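You operate a simulated robot arm through the tools that you are given. There is no shell and no other tool. Be economical: measure what you need, move in short steps, check, and stop when the job is done.

The job below is to be done with a simulated robot arm. You get a single attempt, and the scene is never put back.

TASK
Take the blue ring box from the long arm of the desk and leave it on top of the bath bomb there.
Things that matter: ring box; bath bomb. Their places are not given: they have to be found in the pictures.

The check looks at the end state, three seconds after you hand in, the way a careful person would. Anything else that was tipped, shoved, dropped, spilled or broken makes it a failure.

THE ROBOT
A 6-joint arm with a two-finger parallel gripper, fixed in place. Base frame: the origin is at the foot of the arm, x ahead of it, y to its left, z up; the work surface is at about z = 0. Units: mm, degrees, N and s.
With the tool pointing down near the work surface it reaches from about 140 to 580 mm from the base axis. Its first joint turns from -66.0 to 66.0 degrees. Payload 2.1 kg.
The tool frame sits at the grasp point between the pads (the TCP): z along the fingers, y along the line on which they close. The tips reach 30 mm beyond it. Largest opening 94 mm; finger width 28, thickness 10; the body of the gripper, 50 by 96 mm, starts 55 mm behind the TCP.
Orientation is told as [roll, pitch, yaw] about the base's x, y, z axes, in that order, counted from this pose: with the fingers straight down and closing along the base's y, the tool's x points along the base's -x, its y along +y and its z along -z.

THE INTERFACE
- The arm moves only by the tool move_arm. Its argument "deltas" is a list of rows, each an object (a shift or turn left out is 0, a gripper value left out holds the last) with "translation": the shift along the tool's x, y, z in units of 30 mm (1.0 is 30 mm), a list of three; "yaw": the turn about the tool's z in units of 4 degrees (1.0 is 4 degrees). In form: [{"translation": [x, y, z], "yaw": yaw}, ...]. A call has 1 to 20 rows; each row shifts and turns the commanded pose from where the row before left it, along the tool's axes as they then stand. "claw" is the gripper command, from -1 (shut) to 1 (fully open), values between in proportion, set as the call begins (left out, the last holds). A call with a number of a shift or a turn outside -1 to 1 is refused whole. Each row takes 0.2 s and may step no farther than 50 mm and 8.6 degrees from the row before; otherwise, or with a gripper value out of range, the whole call is refused. Where a pose cannot be reached the arm comes as near as it can. A force on the tool above 40 N (or 10 N above the force at the start of the call, whichever is more), or a blocked arm, ends the call early, and 0.2 s more pass. The fingers move at their own pace (about 72 mm/s each) and stop on an object; they squeeze with about 44 N. The grip force told is the motor's: it shows also when the fingers shut on nothing. Time passes only in rows, and 0.2 s behind the last, so rows that do not move let the fingers close. The reply holds the time, the measured pose of the TCP, the force on the tool along the base axes, the opening and the grip force, in the units named above and with some noise.
- Cameras (640 x 400 px; columns grow to the right, rows downward): "scene" is fixed at [60.7, -377.1, 481.8]; the picture's right is [0.73, -0.68, 0.00], its down [-0.39, -0.43, -0.81] and it looks along [0.55, 0.60, -0.58] (base axes); focal length 329 px, centre (320, 200). "wrist" rides on the gripper at [-37, 0, -58] in the tool frame; the picture's right is [0.00, -1.00, 0.00], its down [0.97, 0.00, -0.24] and it looks along [0.24, 0.00, 0.97] (tool axes); focal length 218 px, centre (320, 200).
- grab_frame(camera): a new picture of that camera. It takes no simulated time.
- measure_at(camera, pixels): for up to 12 pixels [column, row] of the newest picture of that camera ("zoom" is the newest enlarged one), the place [x, y, z] in the base frame of the surface seen there, good to about 3 mm. It takes no simulated time.
- inspect(camera, box): a new picture of the part [left, top, right, bottom] of that camera's present view, enlarged. It takes no simulated time.
- sign_off(): hands the job in; it is judged then, once.

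Go step by step. Measure first, check grasps and placings, and put right what went wrong. The budget is 60 turns and 30 pictures, counting those below and the enlarged ones. Unless the task says otherwise, let go and move clear before handing in, and close with one line.

The tools are called after "Emit:" as a command line: name --argument value ..., lists and objects as JSON in quotes. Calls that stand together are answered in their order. move_arm: Moves the arm, as the interface text tells. Its arguments: {"type":"object","properties":{"deltas":{"type":"array"},"claw":{"type":"number"}},"required":["deltas"]} The other tools are called the same way: grab_frame (camera) takes a picture; measure_at (camera, pixels) gives the place of the surface under pixels of a picture; inspect (camera, box) takes an enlarged picture of a part of a camera's view; sign_off () hands the job in.

At the start:

```text
time: 0.0
tool_pos: [331.3, -176.9, 248.1]
tool_rot: [0.0, 0.1, 0.0]
ft_force: [1.1, -1.1, 0.4]
finger_gap: 94.1
finger_force: 0.0
```

scene: 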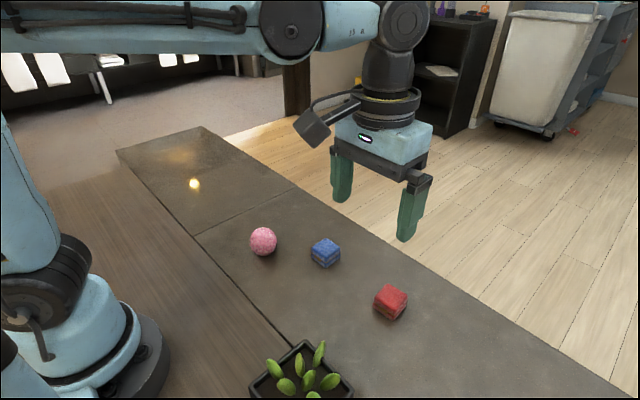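
wrist: 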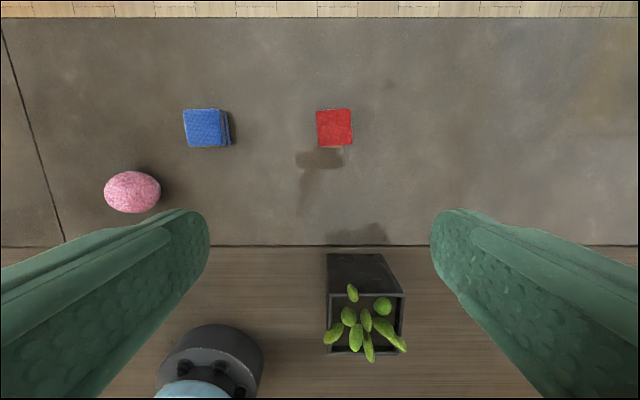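

The scene shows the blue box near (326,253), the pink bath bomb near (263,241), and a red box near (390,300). I'll zoom in and measure these.

Emit:
inspect --camera "scene" --box '[230, 205, 422, 325]'

Emit:
measure_at --camera "wrist" --pixels '[[186, 112], [216, 112], [187, 144], [219, 143], [202, 128], [132, 190], [120, 190], [145, 190], [132, 178], [132, 205], [228, 128], [250, 180]]'

Emit:
measure_at --camera "scene" --pixels '[[263, 229], [263, 241], [254, 241], [273, 241], [263, 252], [326, 244], [318, 258], [333, 258], [390, 292], [194, 184], [300, 270]]'

```text
3.33 times, centred on (326, 265) of scene
```

zoom: 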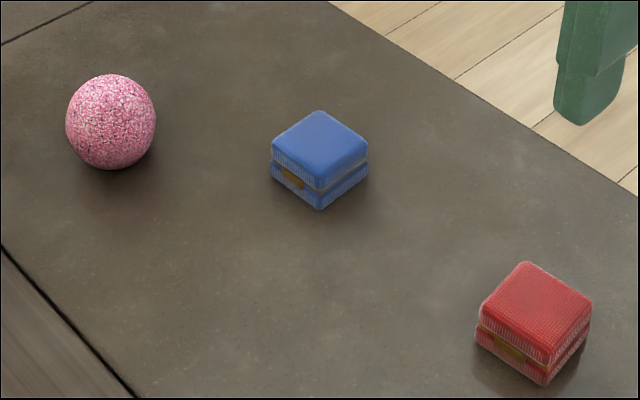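

```text
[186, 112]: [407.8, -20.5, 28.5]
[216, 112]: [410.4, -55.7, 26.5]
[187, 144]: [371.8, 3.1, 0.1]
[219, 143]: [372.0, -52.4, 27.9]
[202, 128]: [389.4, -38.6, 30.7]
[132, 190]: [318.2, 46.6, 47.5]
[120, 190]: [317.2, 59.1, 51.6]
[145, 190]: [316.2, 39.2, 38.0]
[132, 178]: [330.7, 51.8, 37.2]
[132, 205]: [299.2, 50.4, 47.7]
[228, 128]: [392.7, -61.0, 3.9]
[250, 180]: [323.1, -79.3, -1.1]
```

```text
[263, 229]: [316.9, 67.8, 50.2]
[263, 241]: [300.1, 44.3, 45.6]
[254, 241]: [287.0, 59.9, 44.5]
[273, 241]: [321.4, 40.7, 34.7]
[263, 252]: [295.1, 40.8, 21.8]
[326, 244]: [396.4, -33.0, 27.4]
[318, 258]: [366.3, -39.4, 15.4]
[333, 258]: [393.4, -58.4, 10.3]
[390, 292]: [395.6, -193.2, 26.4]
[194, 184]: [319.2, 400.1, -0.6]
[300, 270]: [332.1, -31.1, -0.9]
```

The box centre is about (390,-38), top about 29 and 38 mm wide. The ball is about (307,53), top about 52. I'll move above the box for a closer look.

Emit:
move_arm --deltas '[{"translation": [-0.4, 0.93, 0.5]}, {"translation": [-0.4, 0.93, 0.5]}, {"translation": [-0.4, 0.93, 0.5]}, {"translation": [-0.4, 0.93, 0.5]}, {"translation": [-0.36, 0.91, 0.5]}, {"translation": [0, 0, 0.5]}]' --claw 1

Emit:
grab_frame --camera "wrist"

```text
time: 1.4
tool_pos: [391.3, -38.6, 156.7]
tool_rot: [0.0, 0.0, 0.1]
ft_force: [0.1, -0.6, 0.0]
finger_gap: 94.2
finger_force: 0.1
```

```text
26 pictures are left
```

wrist: 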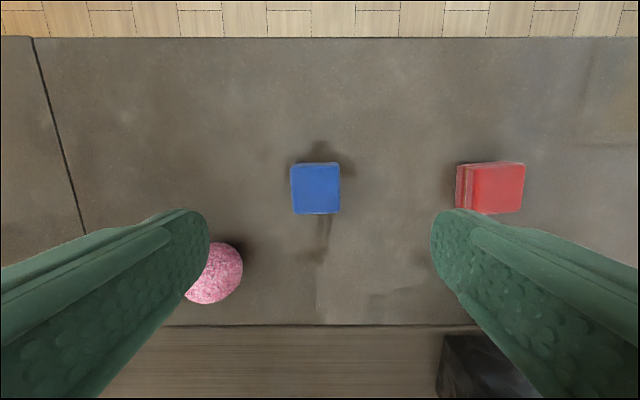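

The box sits at columns 290–341, rows 163–214, nearly square to the gripper. I'll measure its corners and the visible part of the ball.

Emit:
measure_at --camera "wrist" --pixels '[[293, 167], [336, 166], [294, 211], [338, 210], [315, 188], [292, 188], [338, 188], [315, 165], [315, 212], [215, 270], [225, 260], [240, 268]]'

Emit:
inspect --camera "wrist" --box '[180, 150, 372, 270]'

```text
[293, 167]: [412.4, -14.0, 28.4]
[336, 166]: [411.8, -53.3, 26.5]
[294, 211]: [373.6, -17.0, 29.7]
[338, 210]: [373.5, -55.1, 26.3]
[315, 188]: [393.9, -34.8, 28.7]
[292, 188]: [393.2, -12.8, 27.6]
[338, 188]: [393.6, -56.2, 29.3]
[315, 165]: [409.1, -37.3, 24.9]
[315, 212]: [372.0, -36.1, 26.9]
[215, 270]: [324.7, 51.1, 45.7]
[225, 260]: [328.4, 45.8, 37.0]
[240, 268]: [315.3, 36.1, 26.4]
```

```text
3.33 times, centred on (276, 210) of wrist
```

zoom: 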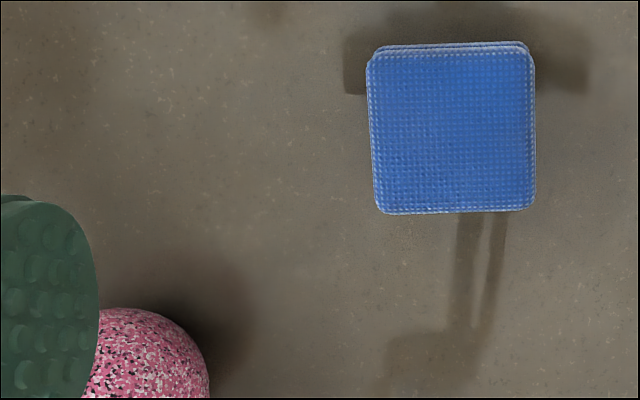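

The box centre is about (392,-35.5), top about 28, yaw about +2°. Before grasping, I'll look at the ball from straight above to find its centre.

Emit:
move_arm --deltas '[{"translation": [0.7, 0.77, 0]}, {"translation": [0.7, 0.77, 0]}, {"translation": [0.7, 0.77, 0]}, {"translation": [0.7, 0.76, 0]}, {}]'

Emit:
inspect --camera "wrist" --box '[224, 120, 416, 240]'

```text
time: 2.6
tool_pos: [306.0, 54.2, 157.9]
tool_rot: [-0.1, 0.0, 0.0]
ft_force: [-0.2, -0.2, 0.3]
finger_gap: 93.7
finger_force: 0.0
```

```text
3.33 times, centred on (320, 180) of wrist
```

zoom: 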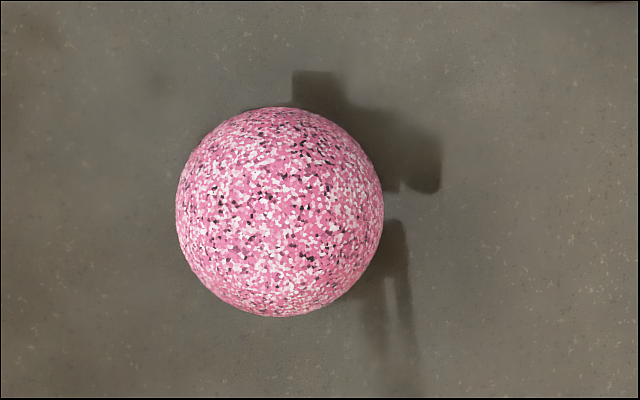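

The ball outline in the zoom spans columns 176–383 and rows 107–317, which puts its centre near (311,65) with a radius of about 27. I'll measure surface points to confirm this.

Emit:
measure_at --camera "zoom" --pixels '[[280, 212], [280, 240], [250, 212], [310, 212], [280, 180], [220, 212], [340, 212], [280, 150], [280, 270], [280, 112], [182, 212], [377, 212]]'

Emit:
inspect --camera "scene" --box '[223, 216, 303, 266]'

```text
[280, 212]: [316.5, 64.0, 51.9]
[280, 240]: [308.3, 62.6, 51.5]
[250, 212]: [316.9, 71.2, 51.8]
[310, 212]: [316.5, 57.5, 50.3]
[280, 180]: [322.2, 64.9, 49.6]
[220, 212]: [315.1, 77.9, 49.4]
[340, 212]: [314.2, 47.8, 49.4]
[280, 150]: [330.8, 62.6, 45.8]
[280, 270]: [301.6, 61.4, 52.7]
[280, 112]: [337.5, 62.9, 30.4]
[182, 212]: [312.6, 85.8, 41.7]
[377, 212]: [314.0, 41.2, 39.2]
```

```text
8.00 times, centred on (263, 241) of scene
```

zoom: 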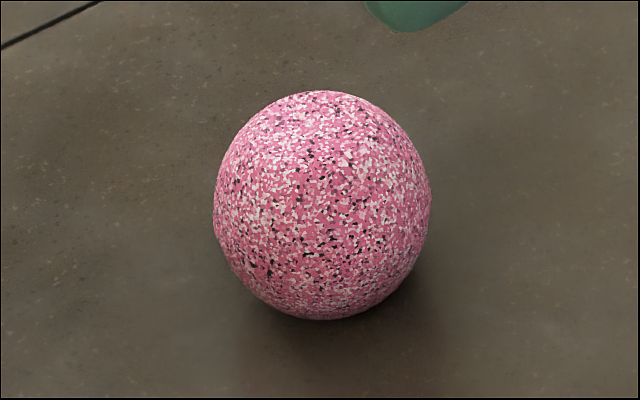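

Several estimates agree on a ball centre of about (311,64), radius about 26.5. Balance on a sphere needs precision, so I'll take low views of the ball and then the box at matching heights.

Emit:
move_arm --deltas '[{"translation": [-0.1, 0.2, 0.63]}, {"translation": [-0.073, 0.137, 0.63]}, {}, {}]'

Emit:
inspect --camera "wrist" --box '[224, 140, 416, 260]'

```text
time: 3.6
tool_pos: [313.3, 62.4, 118.7]
tool_rot: [0.0, 0.1, 0.0]
ft_force: [0.2, -0.1, 0.2]
finger_gap: 93.9
finger_force: 0.0
```

```text
3.33 times, centred on (320, 200) of wrist
```

zoom: 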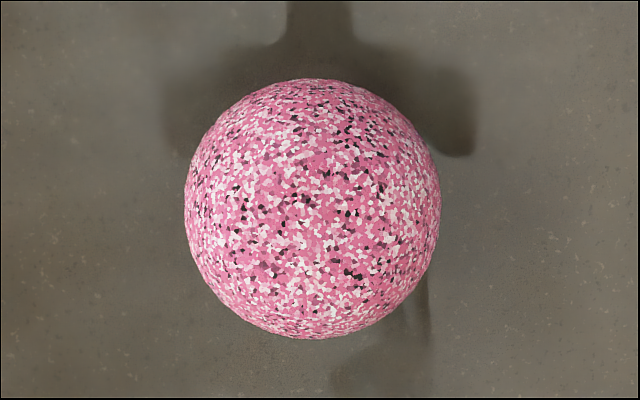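

Ball outline here is columns 185–440, rows 79–339 in the zoom, so it is about (-2.4,+1.5) mm from the TCP. Next is the same view over the box.

Emit:
move_arm --deltas '[{"translation": [-0.7, -0.8, 0]}, {"translation": [-0.7, -0.8, 0]}, {"translation": [-0.7, -0.8, 0]}, {"translation": [-0.633, -0.9, 0]}, {}, {}]'

Emit:
inspect --camera "wrist" --box '[224, 140, 416, 260]'

```text
time: 5.0
tool_pos: [392.5, -37.1, 121.4]
tool_rot: [0.0, 0.0, 0.0]
ft_force: [-0.6, -0.4, 0.7]
finger_gap: 94.1
finger_force: 0.0
```

```text
3.33 times, centred on (320, 200) of wrist
```

zoom: 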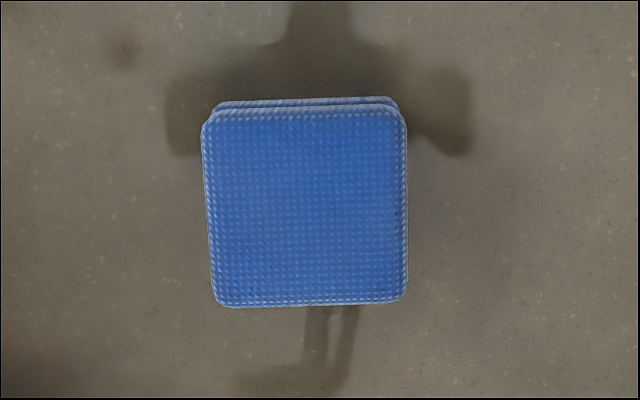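

The top face corners in the zoom are about (204,115), (405,109), (213,308), (406,302), so the box is about (-2.4,+2.7) mm from the TCP and yawed about 2°. I'll align and descend to z about 36 with the fingers open.

Emit:
move_arm --deltas '[{"translation": [0.08, 0.09, 0]}, {"yaw": -0.5}, {"translation": [0, 0, 0.8]}, {"translation": [0, 0, 0.8]}, {"translation": [0, 0, 0.7]}, {"translation": [0, 0, 0.5]}, {}]'

Emit:
grab_frame --camera "wrist"

Emit:
inspect --camera "scene" --box '[256, 200, 400, 290]'

```text
time: 6.6
tool_pos: [391.6, -34.7, 35.9]
tool_rot: [-0.1, -0.1, 2.1]
ft_force: [-0.4, 1.6, 0.1]
finger_gap: 94.1
finger_force: 0.0
```

```text
20 pictures are left
```

wrist: 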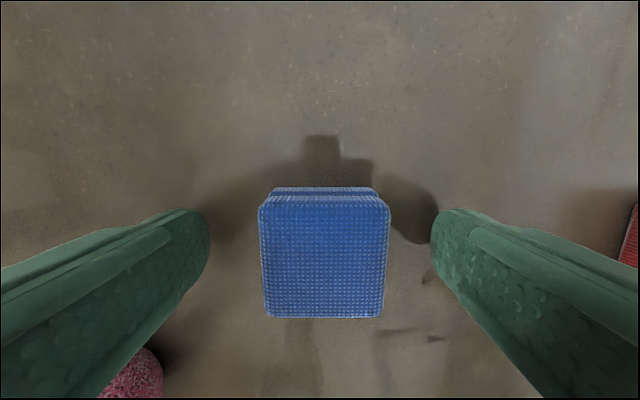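

```text
4.44 times, centred on (328, 245) of scene
```

zoom: 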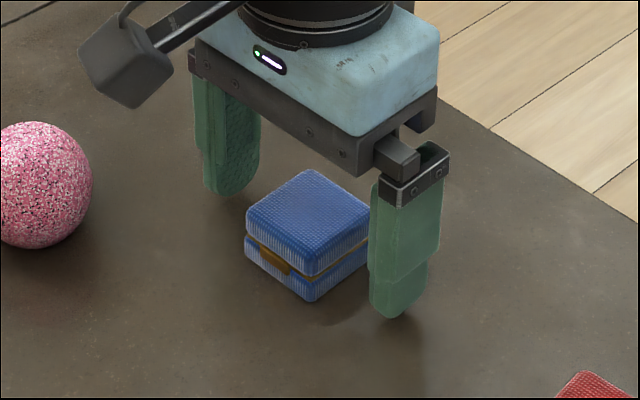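

The box sits centred between the open fingers (columns 258–390 against finger edges 210/432). I'll close on it.

Emit:
move_arm --deltas '[{}, {}, {}, {}, {}]' --claw -1

Emit:
grab_frame --camera "wrist"

```text
time: 7.8
tool_pos: [391.3, -33.4, 36.7]
tool_rot: [0.1, 0.0, 2.0]
ft_force: [-0.4, 0.2, -0.8]
finger_gap: 42.8
finger_force: 44.2
```

```text
18 pictures are left
```

wrist: 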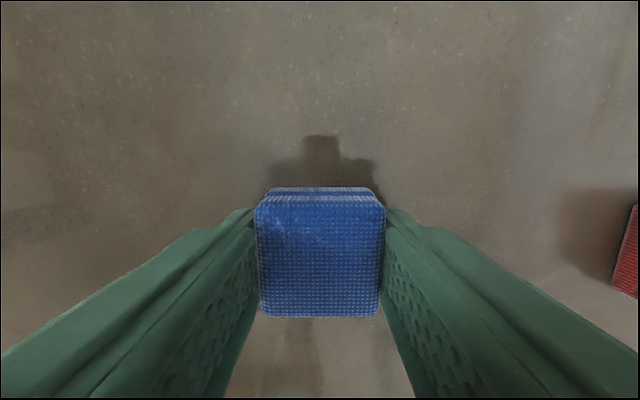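

The grip is solid (gap 42.8, 44 N) and the box is centred on the TCP in y. I'll lift, undo the yaw, and go to a pose just short of the ball in x so the wrist camera sees both box and ball.

Emit:
move_arm --deltas '[{"translation": [0, 0, -0.5]}, {"translation": [0, 0, -0.8]}, {"translation": [0, 0, -0.9]}, {"translation": [0, 0, -0.8]}, {"yaw": 0.5}, {}]'

Emit:
move_arm --deltas '[{"translation": [0.6, 0.46, 0]}, {"translation": [0.7, 0.5, 0]}, {"translation": [0.7, 0.5, 0]}, {"translation": [0.7, 0.5, 0]}, {"translation": [0.7, 0.5, 0]}, {"translation": [0.577, 0.5, 0]}, {"translation": [0.4, 0.3, 0]}, {}, {}, {}]'

Emit:
grab_frame --camera "wrist"

```text
time: 9.2
tool_pos: [391.5, -33.3, 126.3]
tool_rot: [-0.1, 0.1, 0.0]
ft_force: [-0.1, -0.4, -0.1]
finger_gap: 42.8
finger_force: 44.5
```

```text
time: 11.4
tool_pos: [259.8, 64.9, 124.0]
tool_rot: [0.0, 0.0, 0.0]
ft_force: [-0.2, 0.1, -0.3]
finger_gap: 42.5
finger_force: 43.6
```

```text
17 pictures are left
```

wrist: 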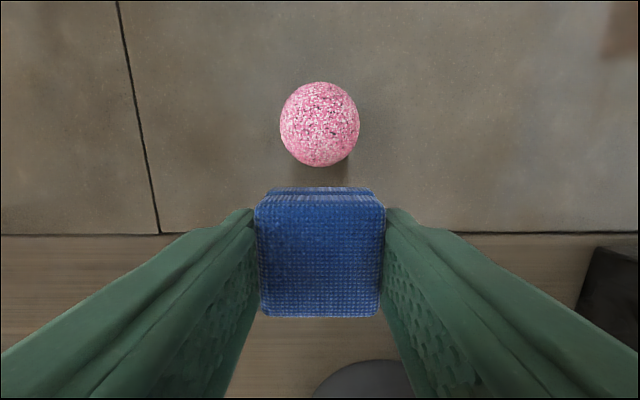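

The ball is fully visible ahead of the held box, centred near column 320. I'll zoom to get its outline precisely.

Emit:
inspect --camera "wrist" --box '[240, 75, 400, 175]'

Emit:
inspect --camera "wrist" --box '[224, 180, 416, 330]'

```text
4.00 times, centred on (320, 125) of wrist
```

zoom: 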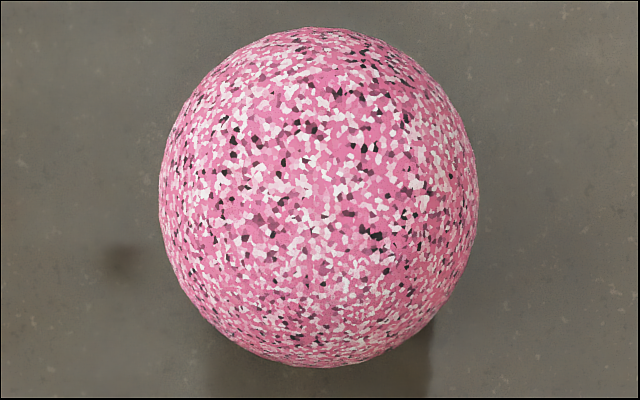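

```text
2.67 times, centred on (320, 255) of wrist
```

zoom: 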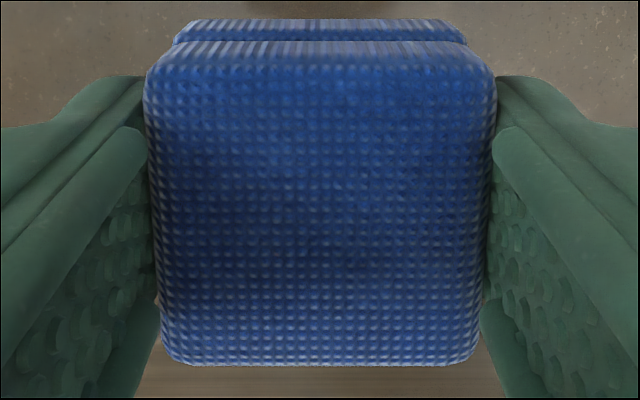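

The ball centre is about +49.6 mm in x and +0.3 mm in y from the TCP, and the box centre is about -0.4 mm in x. I'll shift +50 mm in x, lower to about 6 mm above contact, and check with the scene camera.

Emit:
move_arm --deltas '[{"translation": [-0.6, 0.01, 0]}, {"translation": [-0.6, 0, 0]}, {"translation": [-0.467, 0, 0]}, {}, {"translation": [0, 0, 0.5]}, {"translation": [0, 0, 0.53]}, {}, {}]'

Emit:
inspect --camera "scene" --box '[191, 180, 335, 270]'

```text
time: 13.2
tool_pos: [311.0, 65.1, 95.7]
tool_rot: [-0.1, 0.0, 0.0]
ft_force: [-0.4, 1.3, -0.6]
finger_gap: 42.7
finger_force: 43.9
```

```text
4.44 times, centred on (263, 225) of scene
```

zoom: 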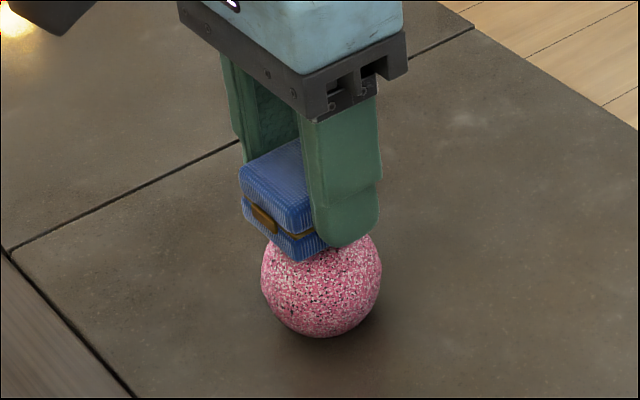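

The box looks centred over the ball: its near bottom corner at zoom (293,261) matches the projected (293,258). I'll lower slowly to find contact.

Emit:
move_arm --deltas '[{"translation": [0, 0, 0.04]}, {"translation": [0, 0, 0.04]}, {"translation": [0, 0, 0.04]}, {"translation": [0, 0, 0.03]}, {}]'

Emit:
inspect --camera "scene" --box '[223, 211, 303, 261]'

```text
time: 14.4
tool_pos: [310.3, 65.0, 91.0]
tool_rot: [0.0, 0.0, 0.0]
ft_force: [-0.2, 0.4, 0.1]
finger_gap: 42.6
finger_force: 44.0
```

```text
8.00 times, centred on (263, 236) of scene
```

zoom: 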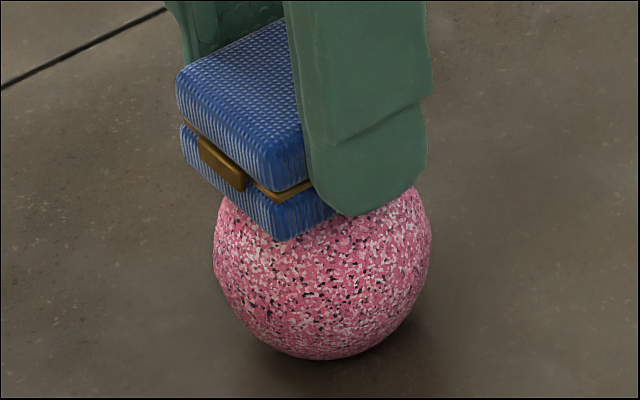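

No contact yet (force about 0). I'll continue in about 0.5 mm steps.

Emit:
move_arm --deltas '[{"translation": [0, 0, 0.017]}, {"translation": [0, 0, 0.017]}, {}]'

Emit:
move_arm --deltas '[{"translation": [0, 0, 0.017]}, {}]'

```text
time: 15.2
tool_pos: [309.3, 64.9, 89.7]
tool_rot: [0.0, 0.0, 0.0]
ft_force: [-0.1, -0.9, -0.7]
finger_gap: 42.7
finger_force: 44.1
```

```text
time: 15.8
tool_pos: [309.6, 65.5, 88.6]
tool_rot: [0.1, 0.0, 0.0]
ft_force: [0.4, 0.2, -0.5]
finger_gap: 43.1
finger_force: 43.2
```

Commanded z is about 89 and there is still no contact force. I'll keep going step by step.

Emit:
move_arm --deltas '[{"translation": [0, 0, 0.015]}, {}]'

Emit:
move_arm --deltas '[{"translation": [0, 0, 0.015]}, {}]'

Emit:
inspect --camera "scene" --box '[223, 211, 303, 261]'

```text
time: 16.4
tool_pos: [309.7, 65.6, 89.4]
tool_rot: [-0.1, 0.0, 0.0]
ft_force: [-0.1, 0.3, -1.4]
finger_gap: 42.4
finger_force: 43.8
```

```text
time: 17.0
tool_pos: [309.3, 66.7, 89.2]
tool_rot: [0.0, -0.1, 0.0]
ft_force: [0.2, 1.1, 2.1]
finger_gap: 42.8
finger_force: 44.2
```

```text
8.00 times, centred on (263, 236) of scene
```

zoom: 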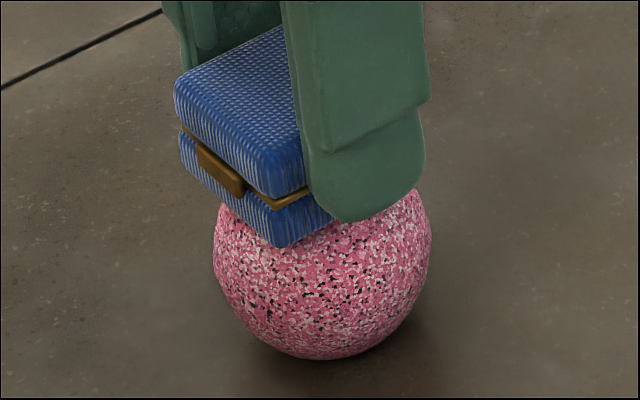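

The force in z is now about +2 N, so contact is starting. However, the box looks about 1–2 mm to the left of where it was (vertex column 285→280), and the readings drifted to (309.3,66.7). I'll back off slightly and re-read before releasing.

Emit:
move_arm --deltas '[{"translation": [0, 0, -0.1]}, {}, {}]'

Emit:
move_arm --deltas '[{}]'

Emit:
move_arm --deltas '[{}]'

Emit:
move_arm --deltas '[{}]'

Emit:
inspect --camera "scene" --box '[223, 211, 303, 261]'

```text
time: 17.8
tool_pos: [310.2, 64.9, 90.1]
tool_rot: [-0.1, 0.0, 0.1]
ft_force: [0.1, -0.1, -0.1]
finger_gap: 42.6
finger_force: 43.9
```

```text
time: 18.2
tool_pos: [309.6, 64.4, 90.3]
tool_rot: [-0.1, 0.0, 0.0]
ft_force: [1.1, -0.2, -0.8]
finger_gap: 42.5
finger_force: 44.4
```

```text
time: 18.6
tool_pos: [309.9, 65.7, 90.8]
tool_rot: [0.0, 0.0, -0.1]
ft_force: [-0.1, 1.1, 0.0]
finger_gap: 42.8
finger_force: 44.1
```

```text
time: 19.0
tool_pos: [309.6, 65.7, 91.6]
tool_rot: [0.1, 0.0, 0.0]
ft_force: [0.0, -0.7, -0.5]
finger_gap: 42.8
finger_force: 43.6
```

```text
8.00 times, centred on (263, 236) of scene
```

zoom: 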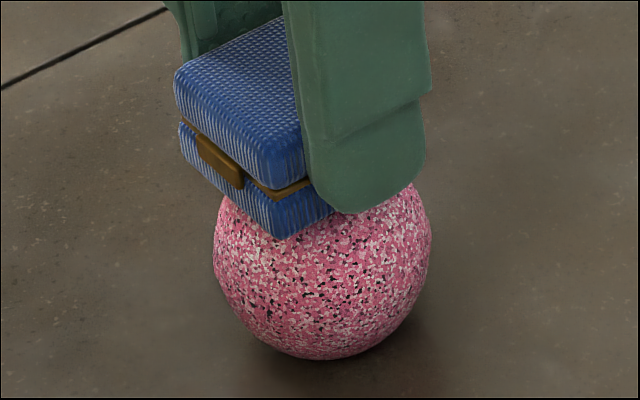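

Readings scatter by about 1 mm around (309.8,65.2) with no real drift. To check x independently, I'll measure many points on the box's -x face and on the ball in this same zoom.

Emit:
measure_at --camera "zoom" --pixels '[[190, 100], [205, 110], [220, 122], [235, 135], [250, 148], [190, 110], [205, 122], [220, 135], [235, 145], [250, 160], [245, 140], [215, 115]]'

Emit:
measure_at --camera "zoom" --pixels '[[289, 268], [355, 268], [289, 303], [355, 303], [322, 268], [322, 303], [285, 268], [359, 268], [285, 303], [359, 303], [325, 268], [325, 303]]'

```text
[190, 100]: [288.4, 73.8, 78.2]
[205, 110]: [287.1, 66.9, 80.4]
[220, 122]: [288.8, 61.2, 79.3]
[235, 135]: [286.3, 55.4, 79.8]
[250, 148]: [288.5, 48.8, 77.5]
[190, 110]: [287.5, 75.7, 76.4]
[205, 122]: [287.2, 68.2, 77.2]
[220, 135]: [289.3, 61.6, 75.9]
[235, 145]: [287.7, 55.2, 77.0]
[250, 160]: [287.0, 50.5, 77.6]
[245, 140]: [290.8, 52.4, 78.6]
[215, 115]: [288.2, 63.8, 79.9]
```

```text
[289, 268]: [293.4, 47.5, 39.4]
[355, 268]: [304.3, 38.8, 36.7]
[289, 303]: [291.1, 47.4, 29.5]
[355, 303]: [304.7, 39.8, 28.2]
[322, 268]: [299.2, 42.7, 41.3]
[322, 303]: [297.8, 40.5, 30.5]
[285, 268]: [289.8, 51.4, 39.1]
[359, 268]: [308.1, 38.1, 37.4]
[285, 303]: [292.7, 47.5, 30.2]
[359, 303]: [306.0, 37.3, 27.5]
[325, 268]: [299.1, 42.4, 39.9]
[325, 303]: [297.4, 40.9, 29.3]
```

The box face puts the box centre at x about 309.5. The ball fits to about (311,63), so I may need about +1 mm in x. I'll look from the wrist camera, where the ball's front limb shows past the box.

Emit:
inspect --camera "wrist" --box '[240, 120, 400, 220]'

```text
4.00 times, centred on (320, 170) of wrist
```

zoom: 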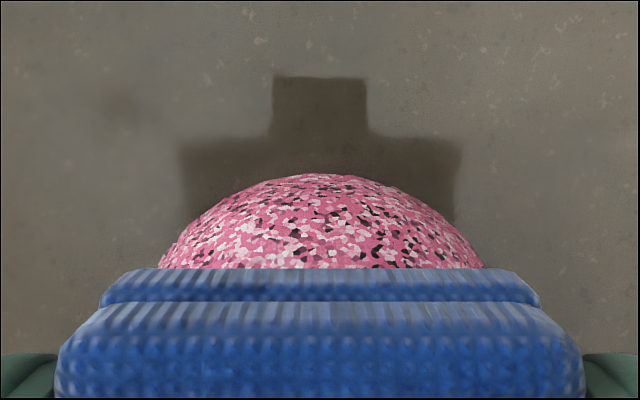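

The wrist zoom shows y perfectly aligned (ball chord centre at column 321, box at 320). In x the front face sits at about +19.6, so the box centre is about -1.8 while the ball is at about +0.3, agreeing with the scene check. I'll shift +2 mm in x.

Emit:
move_arm --deltas '[{"translation": [-0.067, 0, 0]}, {}, {}]'

Emit:
inspect --camera "scene" --box '[223, 211, 303, 261]'

```text
time: 19.8
tool_pos: [311.7, 65.3, 90.8]
tool_rot: [-0.1, -0.1, 0.0]
ft_force: [0.3, 0.3, -0.9]
finger_gap: 42.6
finger_force: 43.6
```

```text
8.00 times, centred on (263, 236) of scene
```

zoom: 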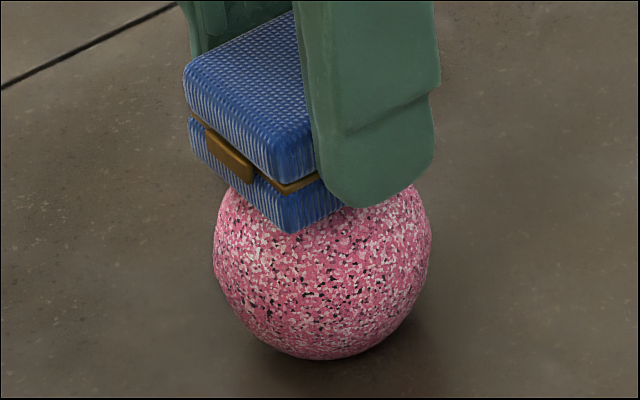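

The left corner moved to column 184, and the box and ball now agree laterally. I'll descend again to contact.

Emit:
move_arm --deltas '[{"translation": [0, 0, 0.04]}, {"translation": [0, 0, 0.04]}, {"translation": [0, 0, 0.02]}, {}]'

Emit:
move_arm --deltas '[{"translation": [0, 0, 0.012]}, {}]'

Emit:
move_arm --deltas '[{}]'

```text
time: 20.8
tool_pos: [312.3, 64.4, 86.9]
tool_rot: [0.0, 0.0, -0.1]
ft_force: [0.0, -1.3, 8.9]
finger_gap: 42.7
finger_force: 43.8
```

```text
time: 21.4
tool_pos: [311.3, 65.4, 87.4]
tool_rot: [-0.1, 0.0, 0.1]
ft_force: [-1.1, -1.1, 22.0]
finger_gap: 42.6
finger_force: 43.6
```

```text
time: 21.8
tool_pos: [311.8, 66.6, 87.4]
tool_rot: [0.0, 0.0, 0.0]
ft_force: [0.1, -1.1, 23.9]
finger_gap: 42.8
finger_force: 44.6
```

Contact is firm at about 23 N, with no sideways force. I'll back off about 0.55 mm to leave a light touch before releasing.

Emit:
move_arm --deltas '[{"translation": [0, 0, -0.018]}, {}, {}]'

Emit:
inspect --camera "wrist" --box '[240, 120, 400, 220]'

```text
time: 22.6
tool_pos: [311.2, 65.0, 88.7]
tool_rot: [0.0, 0.0, -0.1]
ft_force: [0.2, -1.1, -1.1]
finger_gap: 42.8
finger_force: 43.8
```

```text
4.00 times, centred on (320, 170) of wrist
```

zoom: 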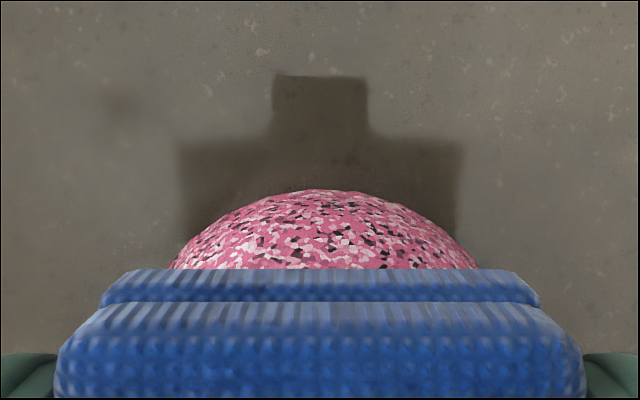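

Force is about 0, just at contact. The ball chord is at columns 170–480 (centre 325), about 0.6 mm to -y of the box, so I'll make a half-millimetre trim clear of the ball and re-touch lightly.

Emit:
move_arm --deltas '[{"translation": [0, 0, -0.033]}, {"translation": [-0.017, -0.017, 0]}, {}, {"translation": [0, 0, 0.033]}, {}]'

Emit:
move_arm --deltas '[{"translation": [0, 0, 0.007]}, {}]'

Emit:
inspect --camera "wrist" --box '[240, 120, 400, 220]'

```text
time: 23.8
tool_pos: [312.9, 65.9, 88.2]
tool_rot: [0.0, 0.0, 0.0]
ft_force: [-0.6, 0.4, -0.6]
finger_gap: 42.6
finger_force: 43.6
```

```text
time: 24.4
tool_pos: [313.1, 65.7, 88.6]
tool_rot: [0.0, 0.0, 0.0]
ft_force: [0.1, 0.7, 0.0]
finger_gap: 42.8
finger_force: 43.7
```

```text
4.00 times, centred on (320, 170) of wrist
```

zoom: 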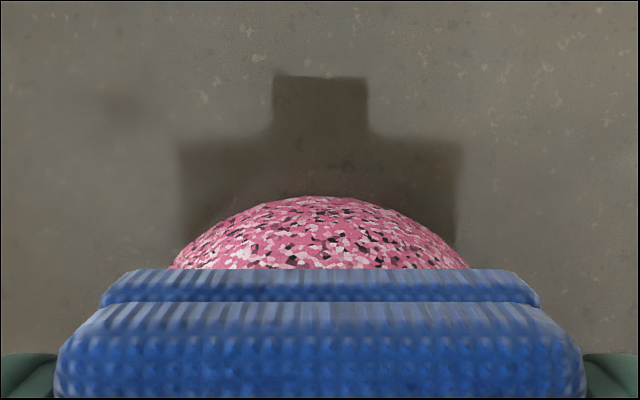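

Aligned now: chord centre is at column 319.5 and the limb at row 197 puts the ball at x about -2.0 against the box at -1.8. I'll make one more tiny lowering step to light contact.

Emit:
move_arm --deltas '[{"translation": [0, 0, 0.008]}, {}]'

```text
time: 25.0
tool_pos: [313.5, 65.3, 89.1]
tool_rot: [-0.1, 0.1, 0.0]
ft_force: [-0.1, -0.7, -0.9]
finger_gap: 42.8
finger_force: 44.0
```

Emit:
move_arm --deltas '[{"translation": [0, 0, 0.01]}, {}]'

```text
time: 25.6
tool_pos: [313.0, 65.0, 87.2]
tool_rot: [0.0, 0.0, -0.1]
ft_force: [-0.9, 0.2, 9.7]
finger_gap: 42.4
finger_force: 44.0
```

Contact is about 10 N. I'll ease up about 0.2 mm, then open the fingers a little.

Emit:
move_arm --deltas '[{"translation": [0, 0, -0.006]}, {}]'

Emit:
move_arm --deltas '[{}, {}, {}]' --claw 0.1

Emit:
inspect --camera "scene" --box '[223, 211, 303, 261]'

```text
time: 26.2
tool_pos: [313.4, 65.4, 87.1]
tool_rot: [0.0, 0.0, 0.1]
ft_force: [0.0, 0.3, 0.6]
finger_gap: 42.6
finger_force: 43.7
```

```text
time: 27.0
tool_pos: [312.3, 65.8, 87.4]
tool_rot: [0.0, 0.0, 0.0]
ft_force: [0.2, -0.7, 0.1]
finger_gap: 51.9
finger_force: 0.1
```

```text
8.00 times, centred on (263, 236) of scene
```

zoom: 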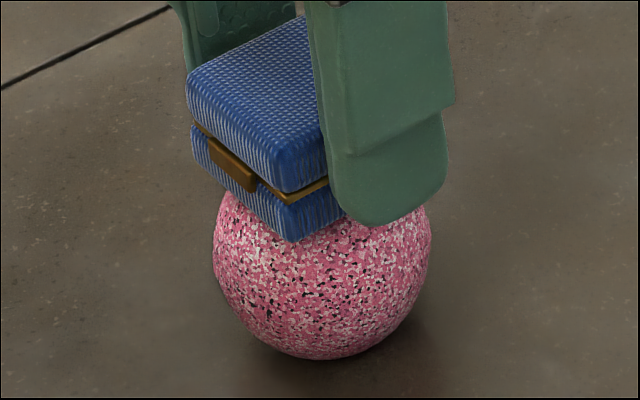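

The fingers are off at 51.9 mm and the box looks level on the ball. I'll wait a second while the fingers still guard it and check for tilt.

Emit:
move_arm --deltas '[{}, {}, {}, {}, {}, {}, {}, {}, {}, {}]'

Emit:
inspect --camera "scene" --box '[223, 211, 303, 261]'

Emit:
inspect --camera "wrist" --box '[224, 140, 416, 260]'

```text
time: 29.2
tool_pos: [312.4, 65.3, 88.2]
tool_rot: [0.0, 0.1, -0.1]
ft_force: [-0.8, -0.4, -0.4]
finger_gap: 51.6
finger_force: 0.1
```

```text
8.00 times, centred on (263, 236) of scene
```

zoom: 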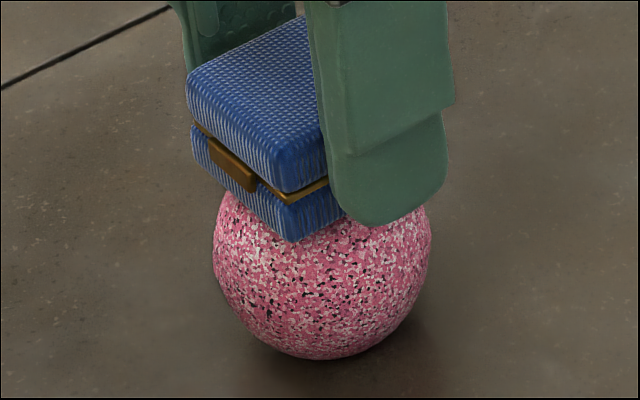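

```text
3.33 times, centred on (320, 200) of wrist
```

zoom: 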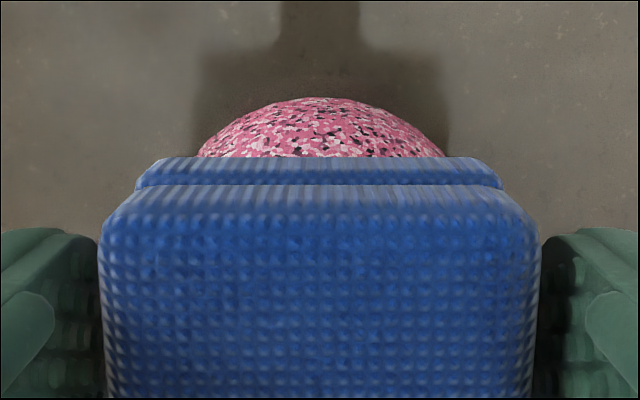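

The box is level and has not moved after 2 s, with clear gaps to both fingers. I'll open wide, then rise straight up.

Emit:
move_arm --deltas '[{}, {}, {}, {"translation": [0, 0, -0.2]}, {"translation": [0, 0, -0.5]}, {"translation": [0, 0, -0.8]}, {"translation": [0, 0, -1]}, {"translation": [0, 0, -1]}, {"translation": [0, 0, -0.5]}, {}, {}, {}, {}]' --claw 1

Emit:
grab_frame --camera "scene"

```text
time: 32.0
tool_pos: [311.5, 64.7, 208.7]
tool_rot: [0.1, 0.0, -0.1]
ft_force: [-0.1, -0.1, 0.3]
finger_gap: 94.0
finger_force: 0.1
```

```text
3 pictures are left
```

scene: 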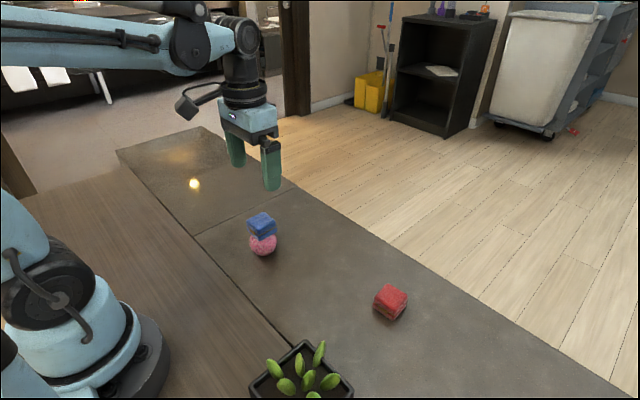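

The box is sitting on the bath bomb at about (262,225), the gripper is clear, and nothing else has moved. I'm handing in.

Emit:
sign_off

```text
The job is handed in.
```

The blue ring box is resting level on top of the bath bomb, the gripper is clear, and in the last picture nothing else had been disturbed.
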